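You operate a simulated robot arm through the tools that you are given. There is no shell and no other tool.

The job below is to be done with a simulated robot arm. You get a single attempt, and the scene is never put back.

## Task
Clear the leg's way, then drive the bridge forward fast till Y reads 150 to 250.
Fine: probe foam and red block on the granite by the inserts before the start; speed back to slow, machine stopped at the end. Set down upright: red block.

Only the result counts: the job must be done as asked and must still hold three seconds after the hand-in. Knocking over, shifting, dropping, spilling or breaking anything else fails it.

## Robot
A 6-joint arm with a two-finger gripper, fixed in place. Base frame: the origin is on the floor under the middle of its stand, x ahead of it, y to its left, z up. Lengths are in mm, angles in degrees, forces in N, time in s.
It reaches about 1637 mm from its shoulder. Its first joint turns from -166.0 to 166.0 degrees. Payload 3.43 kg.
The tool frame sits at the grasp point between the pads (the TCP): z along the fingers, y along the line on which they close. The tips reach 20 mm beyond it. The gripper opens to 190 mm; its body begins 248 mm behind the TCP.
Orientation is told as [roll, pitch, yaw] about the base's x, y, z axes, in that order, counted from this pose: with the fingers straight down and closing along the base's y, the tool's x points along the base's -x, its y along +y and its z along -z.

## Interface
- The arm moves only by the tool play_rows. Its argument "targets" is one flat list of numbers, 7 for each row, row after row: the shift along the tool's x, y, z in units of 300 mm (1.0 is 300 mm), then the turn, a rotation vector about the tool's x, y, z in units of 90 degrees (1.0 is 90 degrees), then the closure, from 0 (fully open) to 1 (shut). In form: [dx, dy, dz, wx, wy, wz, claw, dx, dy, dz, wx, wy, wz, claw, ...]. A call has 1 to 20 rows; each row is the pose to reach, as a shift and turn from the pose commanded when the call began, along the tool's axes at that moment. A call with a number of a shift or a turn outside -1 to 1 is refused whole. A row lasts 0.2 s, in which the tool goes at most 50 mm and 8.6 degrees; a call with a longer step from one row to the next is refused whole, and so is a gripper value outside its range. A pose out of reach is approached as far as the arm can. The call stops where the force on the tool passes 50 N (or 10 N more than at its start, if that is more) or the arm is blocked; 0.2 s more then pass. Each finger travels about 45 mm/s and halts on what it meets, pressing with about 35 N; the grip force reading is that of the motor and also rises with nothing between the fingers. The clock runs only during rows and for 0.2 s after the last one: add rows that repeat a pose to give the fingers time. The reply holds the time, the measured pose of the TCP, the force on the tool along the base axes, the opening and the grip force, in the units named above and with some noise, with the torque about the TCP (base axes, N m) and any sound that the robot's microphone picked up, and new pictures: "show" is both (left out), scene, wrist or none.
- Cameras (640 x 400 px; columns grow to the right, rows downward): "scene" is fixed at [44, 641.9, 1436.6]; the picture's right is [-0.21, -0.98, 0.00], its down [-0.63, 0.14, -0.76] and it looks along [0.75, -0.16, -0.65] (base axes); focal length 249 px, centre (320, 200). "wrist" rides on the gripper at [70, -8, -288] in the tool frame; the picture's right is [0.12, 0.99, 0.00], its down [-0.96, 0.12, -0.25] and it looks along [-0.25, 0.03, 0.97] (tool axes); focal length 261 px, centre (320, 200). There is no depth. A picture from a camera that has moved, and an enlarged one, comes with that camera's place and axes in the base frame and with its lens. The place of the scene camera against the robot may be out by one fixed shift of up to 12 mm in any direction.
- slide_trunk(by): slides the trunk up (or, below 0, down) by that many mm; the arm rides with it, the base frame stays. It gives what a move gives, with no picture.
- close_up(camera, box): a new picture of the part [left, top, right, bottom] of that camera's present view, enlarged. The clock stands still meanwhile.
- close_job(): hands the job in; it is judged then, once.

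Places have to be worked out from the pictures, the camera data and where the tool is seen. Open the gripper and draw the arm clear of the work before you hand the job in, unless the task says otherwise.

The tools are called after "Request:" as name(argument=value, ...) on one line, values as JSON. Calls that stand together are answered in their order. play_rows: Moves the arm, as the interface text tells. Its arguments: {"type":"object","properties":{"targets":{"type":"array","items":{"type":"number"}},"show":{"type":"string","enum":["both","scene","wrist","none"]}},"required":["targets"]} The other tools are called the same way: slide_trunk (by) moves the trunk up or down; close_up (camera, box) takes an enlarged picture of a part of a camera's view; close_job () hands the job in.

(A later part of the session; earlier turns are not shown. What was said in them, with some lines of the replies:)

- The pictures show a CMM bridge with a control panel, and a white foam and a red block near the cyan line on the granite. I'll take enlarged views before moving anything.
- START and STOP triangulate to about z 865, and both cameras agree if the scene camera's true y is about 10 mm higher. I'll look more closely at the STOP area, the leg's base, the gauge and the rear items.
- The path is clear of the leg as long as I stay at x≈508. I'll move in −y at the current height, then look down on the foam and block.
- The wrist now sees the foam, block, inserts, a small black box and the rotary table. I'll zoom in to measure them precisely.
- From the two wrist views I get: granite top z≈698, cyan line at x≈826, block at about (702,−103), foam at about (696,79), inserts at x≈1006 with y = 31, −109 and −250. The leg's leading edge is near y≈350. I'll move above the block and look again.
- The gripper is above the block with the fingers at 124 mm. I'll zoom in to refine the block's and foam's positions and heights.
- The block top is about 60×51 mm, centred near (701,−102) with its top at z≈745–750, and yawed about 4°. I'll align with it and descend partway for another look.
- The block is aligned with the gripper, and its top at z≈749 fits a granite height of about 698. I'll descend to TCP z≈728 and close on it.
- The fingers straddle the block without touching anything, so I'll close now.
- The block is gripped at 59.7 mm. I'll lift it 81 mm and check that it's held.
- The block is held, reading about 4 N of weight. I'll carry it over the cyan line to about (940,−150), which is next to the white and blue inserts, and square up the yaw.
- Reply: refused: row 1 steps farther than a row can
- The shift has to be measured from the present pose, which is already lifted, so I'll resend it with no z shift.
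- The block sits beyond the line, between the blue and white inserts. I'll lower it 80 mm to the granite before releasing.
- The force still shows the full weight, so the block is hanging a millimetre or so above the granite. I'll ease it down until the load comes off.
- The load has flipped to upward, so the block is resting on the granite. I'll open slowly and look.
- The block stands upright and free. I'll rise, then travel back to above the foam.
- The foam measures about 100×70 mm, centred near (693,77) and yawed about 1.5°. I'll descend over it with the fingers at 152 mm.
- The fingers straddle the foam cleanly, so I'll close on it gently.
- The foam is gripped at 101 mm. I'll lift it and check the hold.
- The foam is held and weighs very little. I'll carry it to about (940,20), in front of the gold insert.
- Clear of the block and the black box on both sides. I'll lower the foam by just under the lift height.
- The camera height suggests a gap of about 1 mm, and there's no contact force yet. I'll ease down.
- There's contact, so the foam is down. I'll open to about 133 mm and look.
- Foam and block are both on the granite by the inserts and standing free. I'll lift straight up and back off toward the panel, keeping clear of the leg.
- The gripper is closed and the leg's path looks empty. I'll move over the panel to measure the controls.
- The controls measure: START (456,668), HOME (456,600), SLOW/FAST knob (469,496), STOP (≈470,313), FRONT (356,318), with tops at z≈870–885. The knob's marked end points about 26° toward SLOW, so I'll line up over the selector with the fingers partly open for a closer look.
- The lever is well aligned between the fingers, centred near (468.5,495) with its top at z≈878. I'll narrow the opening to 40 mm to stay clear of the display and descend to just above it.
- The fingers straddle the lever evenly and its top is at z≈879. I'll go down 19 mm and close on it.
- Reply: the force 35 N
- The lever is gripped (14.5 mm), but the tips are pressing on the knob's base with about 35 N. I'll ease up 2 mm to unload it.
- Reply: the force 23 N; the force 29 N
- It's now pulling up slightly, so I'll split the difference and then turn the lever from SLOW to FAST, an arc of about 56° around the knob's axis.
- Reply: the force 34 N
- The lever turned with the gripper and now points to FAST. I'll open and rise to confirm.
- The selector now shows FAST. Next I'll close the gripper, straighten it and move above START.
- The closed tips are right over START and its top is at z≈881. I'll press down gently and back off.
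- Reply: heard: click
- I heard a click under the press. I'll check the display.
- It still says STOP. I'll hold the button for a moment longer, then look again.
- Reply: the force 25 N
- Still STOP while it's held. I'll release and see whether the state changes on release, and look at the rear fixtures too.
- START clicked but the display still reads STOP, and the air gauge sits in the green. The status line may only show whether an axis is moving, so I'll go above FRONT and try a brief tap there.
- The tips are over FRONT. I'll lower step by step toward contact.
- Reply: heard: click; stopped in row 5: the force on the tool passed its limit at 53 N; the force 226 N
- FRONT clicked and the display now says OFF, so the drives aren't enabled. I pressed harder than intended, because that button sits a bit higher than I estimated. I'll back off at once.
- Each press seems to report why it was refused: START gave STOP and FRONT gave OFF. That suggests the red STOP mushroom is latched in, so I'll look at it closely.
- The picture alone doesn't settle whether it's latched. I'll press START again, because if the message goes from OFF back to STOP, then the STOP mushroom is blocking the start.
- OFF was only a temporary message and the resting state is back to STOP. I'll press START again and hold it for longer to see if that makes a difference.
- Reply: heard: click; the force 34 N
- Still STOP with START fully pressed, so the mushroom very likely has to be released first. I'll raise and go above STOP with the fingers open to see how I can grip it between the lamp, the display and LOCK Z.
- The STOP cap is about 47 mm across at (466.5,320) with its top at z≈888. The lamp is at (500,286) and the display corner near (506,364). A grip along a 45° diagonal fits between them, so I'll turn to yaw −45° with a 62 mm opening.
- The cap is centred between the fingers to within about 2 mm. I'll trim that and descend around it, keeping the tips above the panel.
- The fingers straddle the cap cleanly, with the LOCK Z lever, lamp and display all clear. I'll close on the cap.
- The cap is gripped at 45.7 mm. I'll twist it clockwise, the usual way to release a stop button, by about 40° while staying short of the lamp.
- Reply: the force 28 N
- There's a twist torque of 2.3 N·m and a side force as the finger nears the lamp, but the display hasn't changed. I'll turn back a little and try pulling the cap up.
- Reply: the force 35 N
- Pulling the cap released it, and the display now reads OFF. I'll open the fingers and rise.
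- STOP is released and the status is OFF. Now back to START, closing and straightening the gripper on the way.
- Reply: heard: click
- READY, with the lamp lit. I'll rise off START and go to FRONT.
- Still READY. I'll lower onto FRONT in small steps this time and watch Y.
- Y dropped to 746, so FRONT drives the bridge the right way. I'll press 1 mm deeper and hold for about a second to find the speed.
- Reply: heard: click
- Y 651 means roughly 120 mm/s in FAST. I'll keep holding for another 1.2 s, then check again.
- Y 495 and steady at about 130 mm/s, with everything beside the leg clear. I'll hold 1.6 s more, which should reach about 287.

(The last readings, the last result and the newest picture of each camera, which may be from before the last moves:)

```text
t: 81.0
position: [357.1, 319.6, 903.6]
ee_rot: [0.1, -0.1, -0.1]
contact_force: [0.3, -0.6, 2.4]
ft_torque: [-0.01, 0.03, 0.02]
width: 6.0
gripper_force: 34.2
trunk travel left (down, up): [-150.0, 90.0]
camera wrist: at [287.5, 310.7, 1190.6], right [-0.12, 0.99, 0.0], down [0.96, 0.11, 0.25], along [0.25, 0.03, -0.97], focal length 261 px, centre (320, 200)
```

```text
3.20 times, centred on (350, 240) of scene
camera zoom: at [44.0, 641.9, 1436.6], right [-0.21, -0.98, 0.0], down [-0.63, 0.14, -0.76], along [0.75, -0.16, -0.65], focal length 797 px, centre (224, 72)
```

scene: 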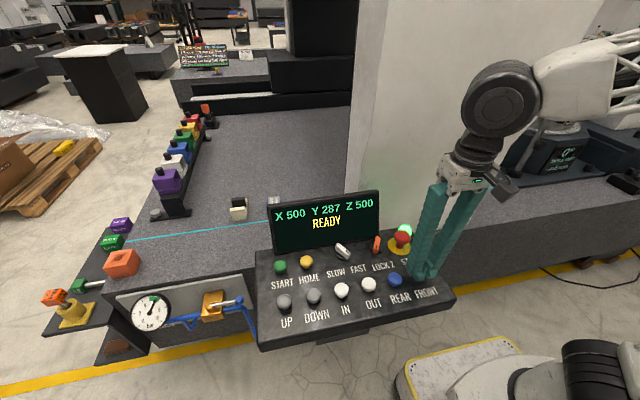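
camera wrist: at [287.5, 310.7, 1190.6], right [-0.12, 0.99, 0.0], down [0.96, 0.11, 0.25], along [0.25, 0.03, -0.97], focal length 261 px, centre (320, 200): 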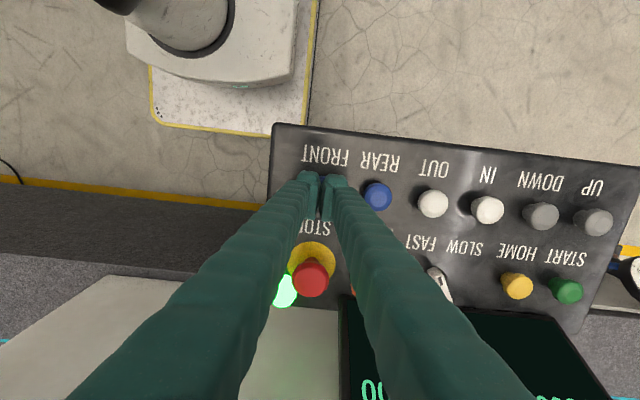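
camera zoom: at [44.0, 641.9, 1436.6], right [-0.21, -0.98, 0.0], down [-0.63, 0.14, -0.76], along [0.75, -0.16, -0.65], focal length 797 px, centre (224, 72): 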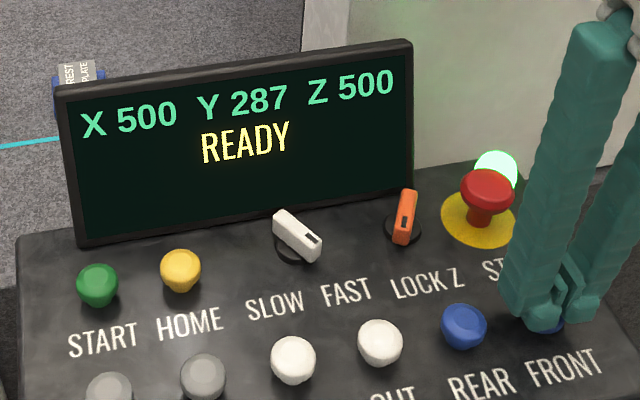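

Y 287, as predicted. I'll hold 0.6 s more and then lift off FRONT.

Request:
play_rows(targets=[0, 0, 0, 0, 0, 0, 1, 0, 0, 0, 0, 0, 0, 1, 0, 0, 0, 0, 0, 0, 1, 0, 0, -0.1, 0, 0, 0, 1, 0, 0, -0.15, 0, 0, 0, 1, 0, 0, -0.15, 0, 0, 0, 1], show="both")

Request:
close_up(camera="scene", box=[250, 180, 450, 300])

```text
t: 82.4
position: [357.2, 319.2, 947.2]
ee_rot: [0.0, -0.1, -0.1]
contact_force: [0.2, 0.2, 0.5]
ft_torque: [-0.01, 0.01, -0.02]
width: 0.0
gripper_force: 34.5
trunk travel left (down, up): [-150.0, 90.0]
camera wrist: at [287.1, 310.5, 1235.5], right [-0.12, 0.99, 0.0], down [0.96, 0.11, 0.25], along [0.25, 0.03, -0.97], focal length 261 px, centre (320, 200)
```

scene: 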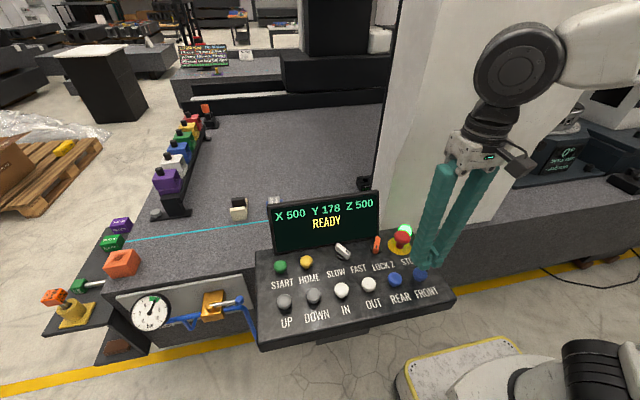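
wrist: 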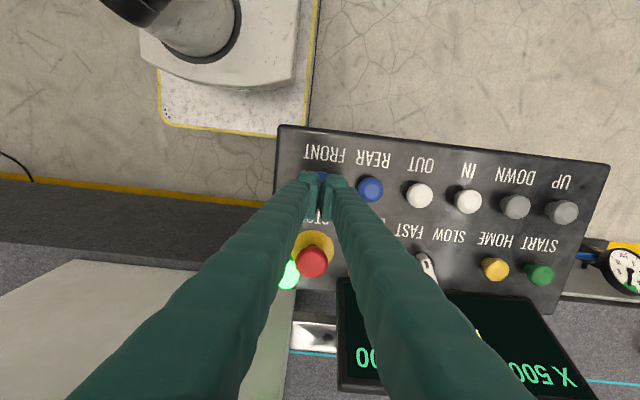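

```text
3.20 times, centred on (350, 240) of scene
camera zoom: at [44.0, 641.9, 1436.6], right [-0.21, -0.98, 0.0], down [-0.63, 0.14, -0.76], along [0.75, -0.16, -0.65], focal length 797 px, centre (224, 72)
```

zoom: 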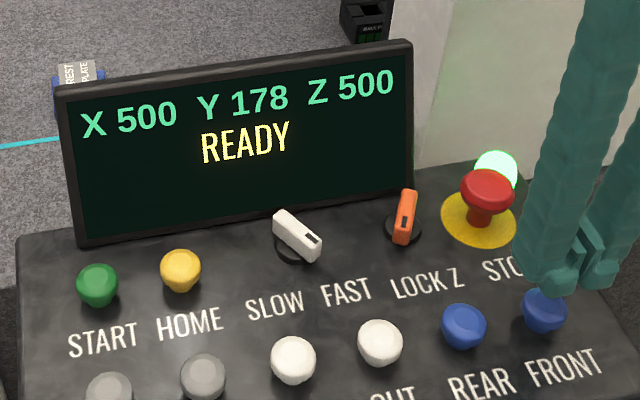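

Y reads 178, inside the 150–250 window, and the arm is off the button. Next I'll go over STOP to press it in.

Request:
play_rows(targets=[-0.12, 0.001, -0.02, 0, 0, 0, 1, -0.24, 0.002, -0.02, 0, 0, 0, 1, -0.363, 0.003, -0.02, 0, 0, 0, 1, -0.363, 0.003, -0.02, 0, 0, 0, 1], show="both")

Request:
close_up(camera="wrist", box=[240, 100, 400, 260])

Request:
close_up(camera="scene", box=[250, 180, 450, 300])

```text
t: 83.4
position: [467.7, 319.4, 954.7]
ee_rot: [0.1, -0.2, -0.2]
contact_force: [0.1, 0.1, -0.2]
ft_torque: [-0.01, -0.02, -0.01]
width: 0.1
gripper_force: 33.6
trunk travel left (down, up): [-150.0, 90.0]
camera wrist: at [397.1, 310.6, 1242.1], right [-0.12, 0.99, 0.0], down [0.96, 0.11, 0.25], along [0.25, 0.03, -0.97], focal length 261 px, centre (320, 200)
```

scene: 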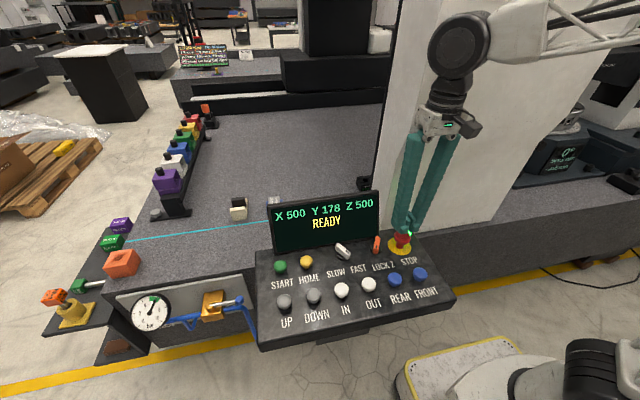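
wrist: 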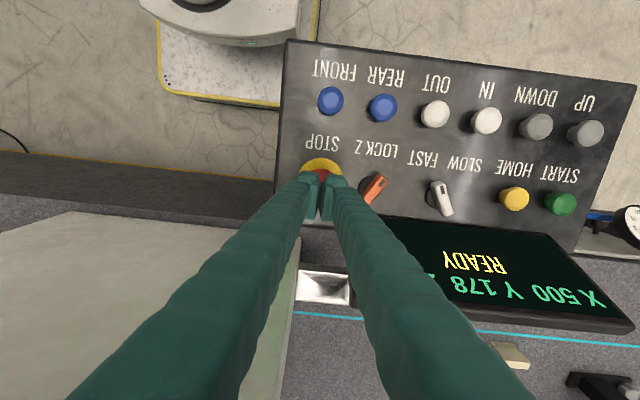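

```text
2.50 times, centred on (320, 180) of wrist
camera zoom: at [397.1, 310.6, 1242.1], right [-0.12, 0.99, 0.0], down [0.96, 0.11, 0.25], along [0.25, 0.03, -0.97], focal length 652 px, centre (320, 250)
```

zoom: 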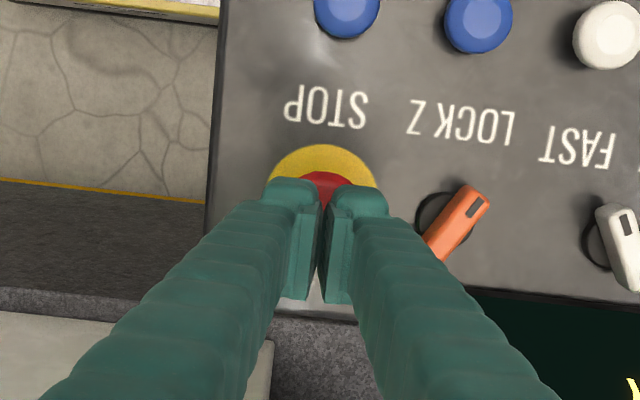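

```text
3.20 times, centred on (350, 240) of scene
camera zoom: at [44.0, 641.9, 1436.6], right [-0.21, -0.98, 0.0], down [-0.63, 0.14, -0.76], along [0.75, -0.16, -0.65], focal length 797 px, centre (224, 72)
```

zoom: 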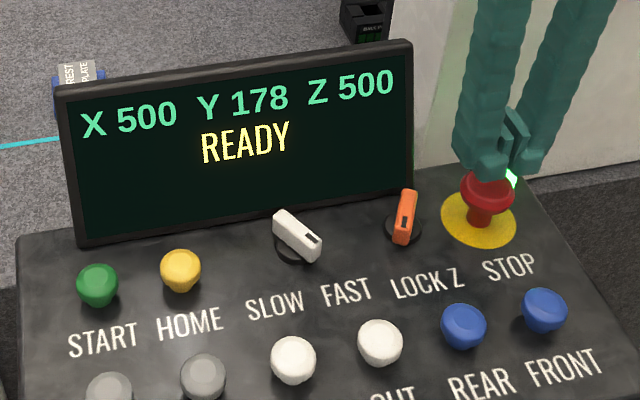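

Y holds at 178. The lamp sits close to the cap, so I'll press STOP slightly off-centre, away from the lamp.

Request:
play_rows(targets=[0.02, 0.015, 0.03, 0, 0, 0, 1, 0.039, 0.029, 0.07, 0, 0, 0, 1, 0.039, 0.029, 0.11, 0, 0, 0, 1, 0.039, 0.029, 0.125, 0, 0, 0, 1, 0.039, 0.029, 0.138, 0, 0, 0, 1, 0.039, 0.029, 0.148, 0, 0, 0, 1, 0.039, 0.029, 0.156, 0, 0, 0, 1, 0.039, 0.029, 0.163, 0, 0, 0, 1], show="scene")

Request:
close_up(camera="scene", box=[250, 180, 450, 300])

```text
t: 84.8
position: [454.9, 327.1, 916.5]
ee_rot: [0.4, -0.5, -0.2]
contact_force: [-9.3, -8.5, 40.4]
ft_torque: [-0.33, 0.23, -0.14]
width: 5.8
gripper_force: 34.6
trunk travel left (down, up): [-150.0, 90.0]
stopped in row 6: the force on the tool passed its limit at 55 N (the readings are from after the stop); the commanded pose is now the measured one
```

scene: 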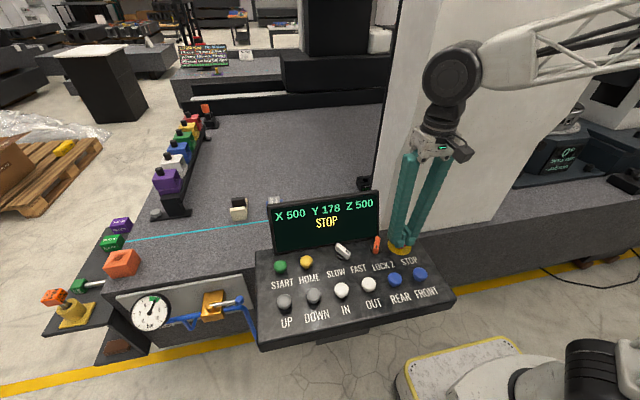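

```text
3.20 times, centred on (350, 240) of scene
camera zoom: at [44.0, 641.9, 1436.6], right [-0.21, -0.98, 0.0], down [-0.63, 0.14, -0.76], along [0.75, -0.16, -0.65], focal length 797 px, centre (224, 72)
```

zoom: 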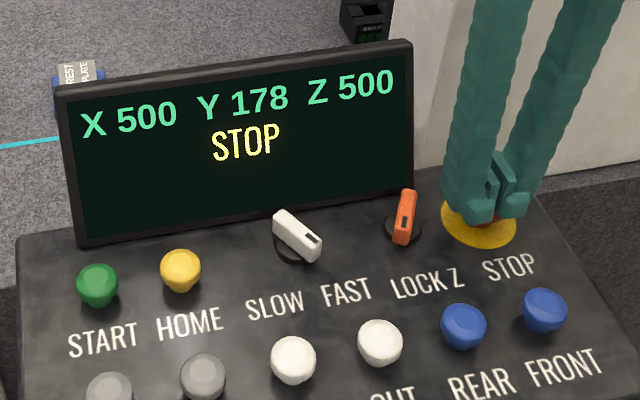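

STOP is latched and the display reads STOP with Y at 178. I'll rise and go back to the speed selector to return it to SLOW.

Request:
play_rows(targets=[0, 0, -0.08, 0, 0, 0, 1, 0, 0, -0.2, 0, 0, 0, 1, -0.004, 0.1, -0.24, 0, 0, -0.06, 0.95, -0.008, 0.22, -0.24, 0, 0, -0.12, 0.9, -0.012, 0.34, -0.24, 0, 0, -0.18, 0.85, -0.016, 0.45, -0.24, 0, 0, -0.25, 0.79, -0.019, 0.546, -0.22, 0, 0, -0.328, 0.79, -0.019, 0.546, -0.22, 0, 0, -0.328, 0.79], show="both")

Request:
close_up(camera="wrist", box=[240, 100, 400, 260])

Request:
close_up(camera="scene", box=[250, 180, 450, 300])

```text
t: 86.5
position: [461.8, 492.6, 979.1]
ee_rot: [0.1, -0.3, 29.5]
contact_force: [0.3, -0.8, 0.3]
ft_torque: [-0.01, 0.05, 0.0]
width: 40.1
gripper_force: 0.1
trunk travel left (down, up): [-150.0, 90.0]
camera wrist: at [404.0, 450.0, 1266.3], right [-0.59, 0.81, 0.0], down [0.78, 0.57, 0.25], along [0.2, 0.15, -0.97], focal length 261 px, centre (320, 200)
```

scene: 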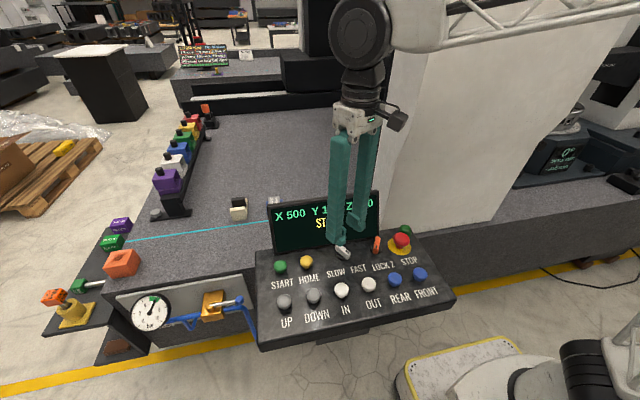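
wrist: 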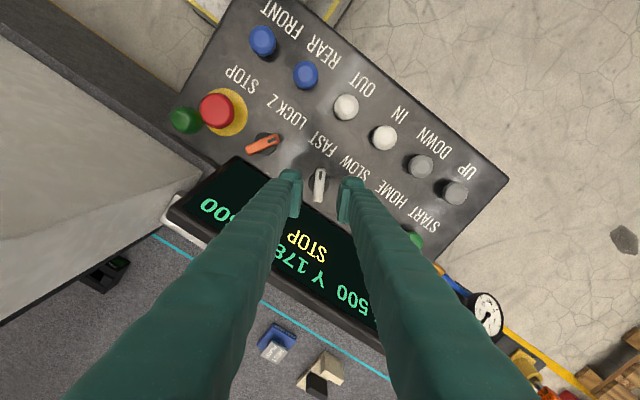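

```text
2.50 times, centred on (320, 180) of wrist
camera zoom: at [404.0, 450.0, 1266.3], right [-0.59, 0.81, 0.0], down [0.78, 0.57, 0.25], along [0.2, 0.15, -0.97], focal length 652 px, centre (320, 250)
```

zoom: 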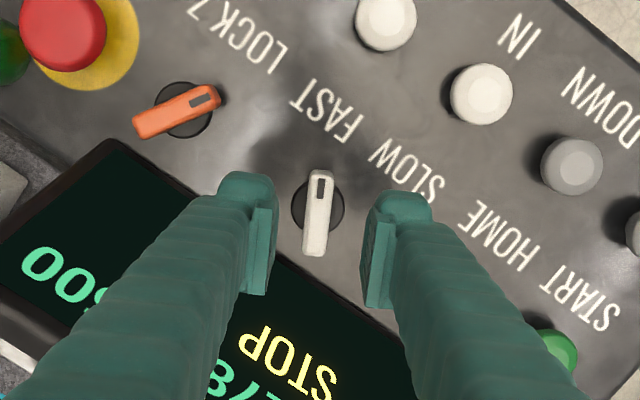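

```text
3.20 times, centred on (350, 240) of scene
camera zoom: at [44.0, 641.9, 1436.6], right [-0.21, -0.98, 0.0], down [-0.63, 0.14, -0.76], along [0.75, -0.16, -0.65], focal length 797 px, centre (224, 72)
```

zoom: 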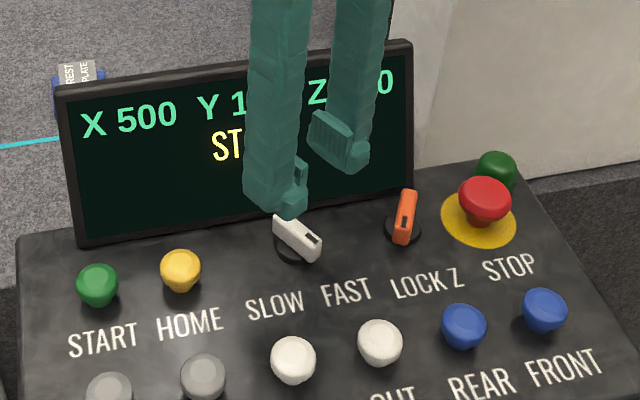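

The lever is centred and aligned between the fingers. I'll descend to TCP z≈889, slightly higher than last time, and close.

Request:
play_rows(targets=[0, -0.003, 0.1, 0, 0, 0, 0.79, 0, -0.003, 0.2, 0, 0, 0, 0.79, 0, -0.003, 0.26, 0, 0, 0, 0.79, 0, -0.003, 0.29, 0, 0, 0, 0.79, 0, -0.003, 0.3, 0, 0, 0, 0.79, 0, -0.003, 0.3, 0, 0, 0, 0.85, 0, -0.003, 0.3, 0, 0, 0, 0.9, 0, -0.003, 0.3, 0, 0, 0, 0.95, 0, -0.003, 0.3, 0, 0, 0, 0.95], show="wrist")

```text
t: 88.5
position: [461.5, 491.8, 889.3]
ee_rot: [0.1, -0.4, 29.6]
contact_force: [-1.5, 4.7, -1.7]
ft_torque: [0.06, -0.03, 0.05]
width: 14.1
gripper_force: 42.5
trunk travel left (down, up): [-150.0, 90.0]
camera wrist: at [404.4, 449.4, 1176.8], right [-0.59, 0.81, 0.0], down [0.78, 0.57, 0.25], along [0.2, 0.15, -0.97], focal length 261 px, centre (320, 200)
```

wrist: 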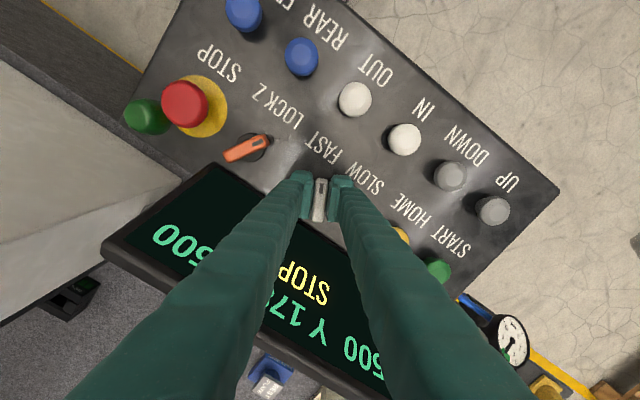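

The lever is gripped with almost no side load. I'll turn it back from FAST to SLOW.

Request:
play_rows(targets=[-0.0003, 0.0038, 0, 0, 0, 0.0911, 0.95, -0.0011, 0.0075, 0, 0, 0, 0.1822, 0.95, -0.0024, 0.0111, 0, 0, 0, 0.2733, 0.95, -0.0043, 0.0144, 0, 0, 0, 0.3644, 0.95, -0.0065, 0.0175, 0, 0, 0, 0.4556, 0.95, -0.0092, 0.0202, 0, 0, 0, 0.5467, 0.95, -0.0123, 0.0225, 0, 0, 0, 0.6378, 0.95], show="both")

Request:
close_up(camera="scene", box=[300, 200, 400, 290])

```text
t: 90.2
position: [463.1, 498.7, 890.0]
ee_rot: [0.2, -0.1, -28.1]
contact_force: [-9.4, -23.0, -5.0]
ft_torque: [-0.44, -0.38, -0.14]
width: 14.0
gripper_force: 45.3
trunk travel left (down, up): [-150.0, 90.0]
camera wrist: at [395.8, 523.0, 1177.1], right [0.36, 0.93, 0.0], down [0.9, -0.35, 0.25], along [0.23, -0.09, -0.97], focal length 261 px, centre (320, 200)
```

scene: 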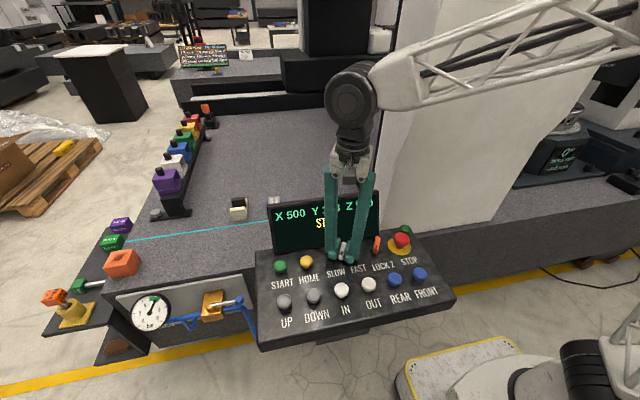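
wrist: 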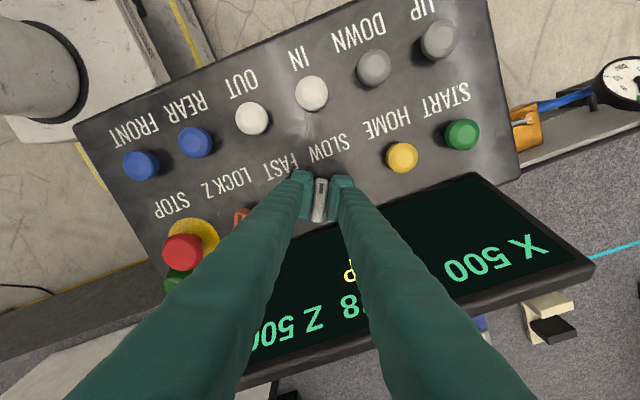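

```text
4.44 times, centred on (350, 245) of scene
camera zoom: at [44.0, 641.9, 1436.6], right [-0.21, -0.98, 0.0], down [-0.63, 0.14, -0.76], along [0.75, -0.16, -0.65], focal length 1107 px, centre (187, 0)
```

zoom: 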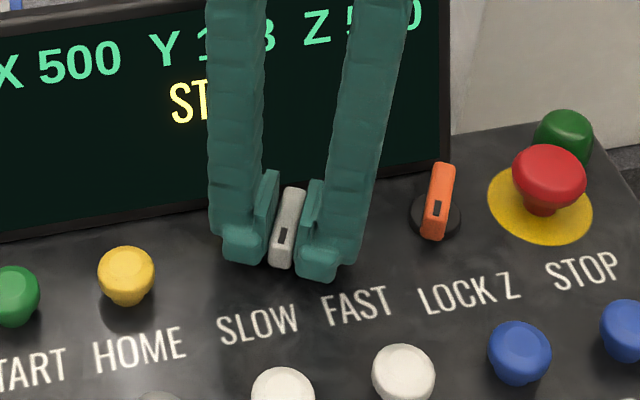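

The lever is back at SLOW. I'll open the fingers and rise clear to check it.

Request:
play_rows(targets=[0, 0, 0, 0, 0, 0, 0.9, 0, 0, 0, 0, 0, 0, 0.82, 0, 0, 0, 0, 0, 0, 0.79, 0, 0, -0.03, 0, 0, 0, 0.79, 0, 0, -0.12, 0, 0, 0, 0.79, 0, 0, -0.26, 0, 0, 0, 0.75, 0, 0, -0.4, 0, 0, 0, 0.7], show="both")

Request:
close_up(camera="wrist", box=[240, 100, 400, 260])

Request:
close_up(camera="scene", box=[250, 180, 450, 300])

```text
t: 91.8
position: [462.8, 500.0, 1010.7]
ee_rot: [0.3, -0.1, -28.0]
contact_force: [0.9, -0.6, 0.3]
ft_torque: [-0.04, 0.06, 0.01]
width: 56.8
gripper_force: 0.1
trunk travel left (down, up): [-150.0, 90.0]
camera wrist: at [396.0, 524.5, 1297.5], right [0.36, 0.93, 0.01], down [0.9, -0.35, 0.25], along [0.24, -0.09, -0.97], focal length 261 px, centre (320, 200)
```

scene: 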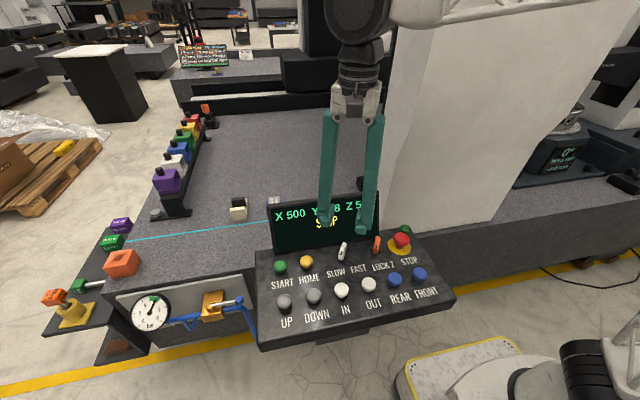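
wrist: 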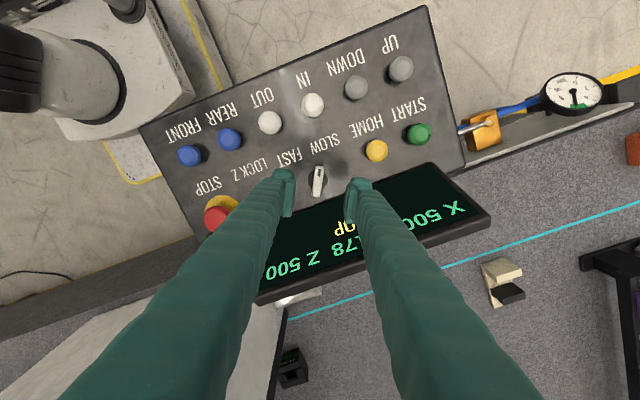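

```text
2.50 times, centred on (320, 180) of wrist
camera zoom: at [396.0, 524.5, 1297.5], right [0.36, 0.93, 0.01], down [0.9, -0.35, 0.25], along [0.24, -0.09, -0.97], focal length 652 px, centre (320, 250)
```

zoom: 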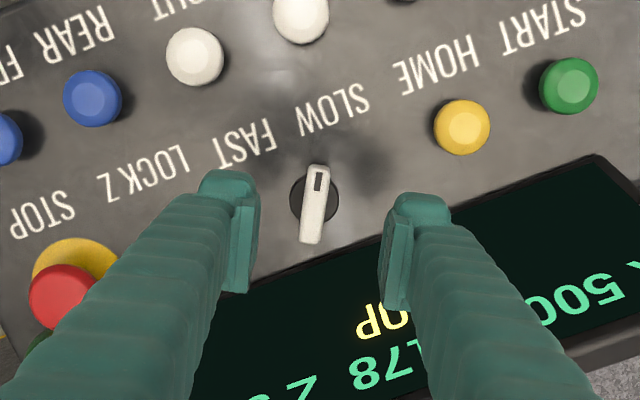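

```text
3.20 times, centred on (350, 240) of scene
camera zoom: at [44.0, 641.9, 1436.6], right [-0.21, -0.98, 0.0], down [-0.63, 0.14, -0.76], along [0.75, -0.16, -0.65], focal length 797 px, centre (224, 72)
```

zoom: 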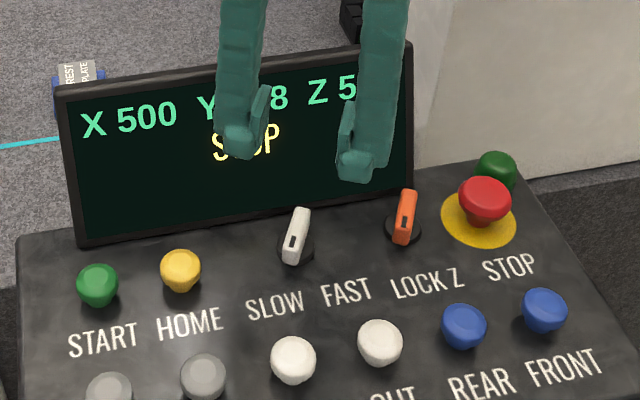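

The selector is at SLOW, STOP is latched, Y reads 178, and LOCK Z hasn't been touched. I'll draw the arm up and back with the gripper opened.

Request:
play_rows(targets=[0.02, 0, -0.12, 0, 0, -0.05, 0.6, 0.05, 0, -0.26, 0, 0, -0.1, 0.5, 0.1, 0, -0.4, 0, 0, -0.16, 0.4, 0.15, 0, -0.54, 0, 0, -0.22, 0.3, 0.2, 0, -0.68, 0, 0, -0.28, 0.2, 0.2, 0, -0.8, 0, 0, -0.311, 0.1, 0.2, 0, -0.8, 0, 0, -0.311, 0, 0.2, 0, -0.8, 0, 0, -0.311, 0, 0.2, 0, -0.8, 0, 0, -0.311, 0], show="both")

Request:
close_up(camera="scene", box=[250, 180, 450, 300])

```text
t: 93.8
position: [408.8, 527.7, 1249.7]
ee_rot: [0.3, -0.3, 0.0]
contact_force: [0.2, 0.7, 0.6]
ft_torque: [0.01, 0.0, 0.04]
width: 190.2
gripper_force: 0.1
trunk travel left (down, up): [-150.0, 90.0]
camera wrist: at [337.2, 517.9, 1536.9], right [-0.12, 0.99, 0.0], down [0.96, 0.12, 0.25], along [0.25, 0.03, -0.97], focal length 261 px, centre (320, 200)
```

scene: 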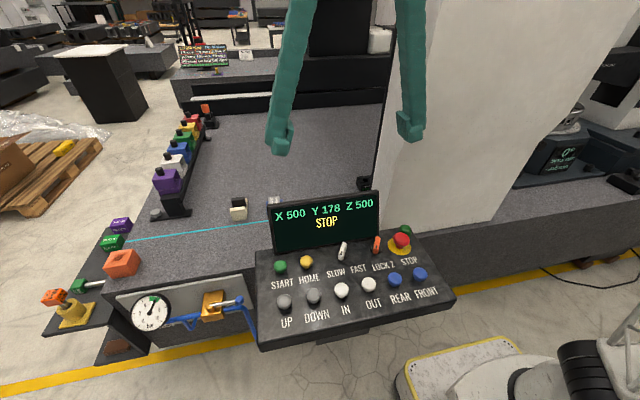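
wrist: 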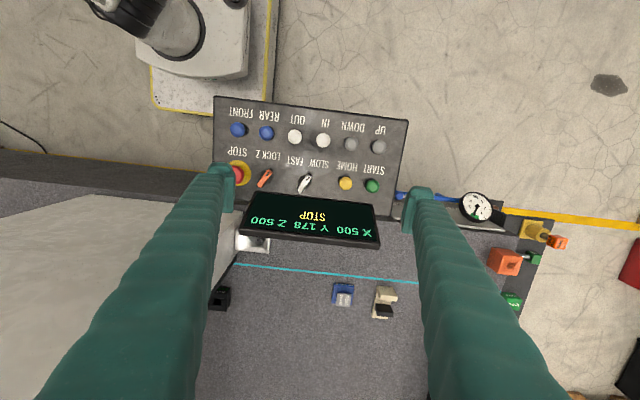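

```text
3.20 times, centred on (350, 240) of scene
camera zoom: at [44.0, 641.9, 1436.6], right [-0.21, -0.98, 0.0], down [-0.63, 0.14, -0.76], along [0.75, -0.16, -0.65], focal length 797 px, centre (224, 72)
```

zoom: 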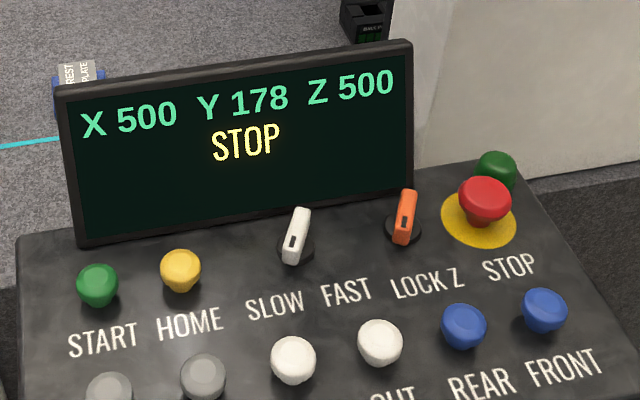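

Final state: Y 178, STOP shown and latched, selector at SLOW, gripper open and the arm clear. The block and foam were set down by the inserts well beyond the leg's lane. I'm handing the job in.

Request:
close_job()

```text
The job is handed in.
```

The bridge is driven forward in FAST to Y 178, inside the 150–250 window. The job is handed in, and no verdict has come back yet.

- **Leg's way:** I moved the probe foam and the red block beyond the cyan line, next to the inserts, before pressing START. The red block was set down upright. The leg now hides both from the cameras, so I did not see them again after the drive. They sit about 60 mm or more outside the leg's lane.
- **Start:** The STOP mushroom was latched, so the first START presses did nothing. I pulled it out, pressed START, and the display read READY.
- **End state:** I pressed STOP back in, so the display reads STOP, and turned the selector back to SLOW. The gripper is open and the arm is clear.

On the first try I pressed FRONT too hard, about 220 N. It worked normally afterwards, with no visible damage.
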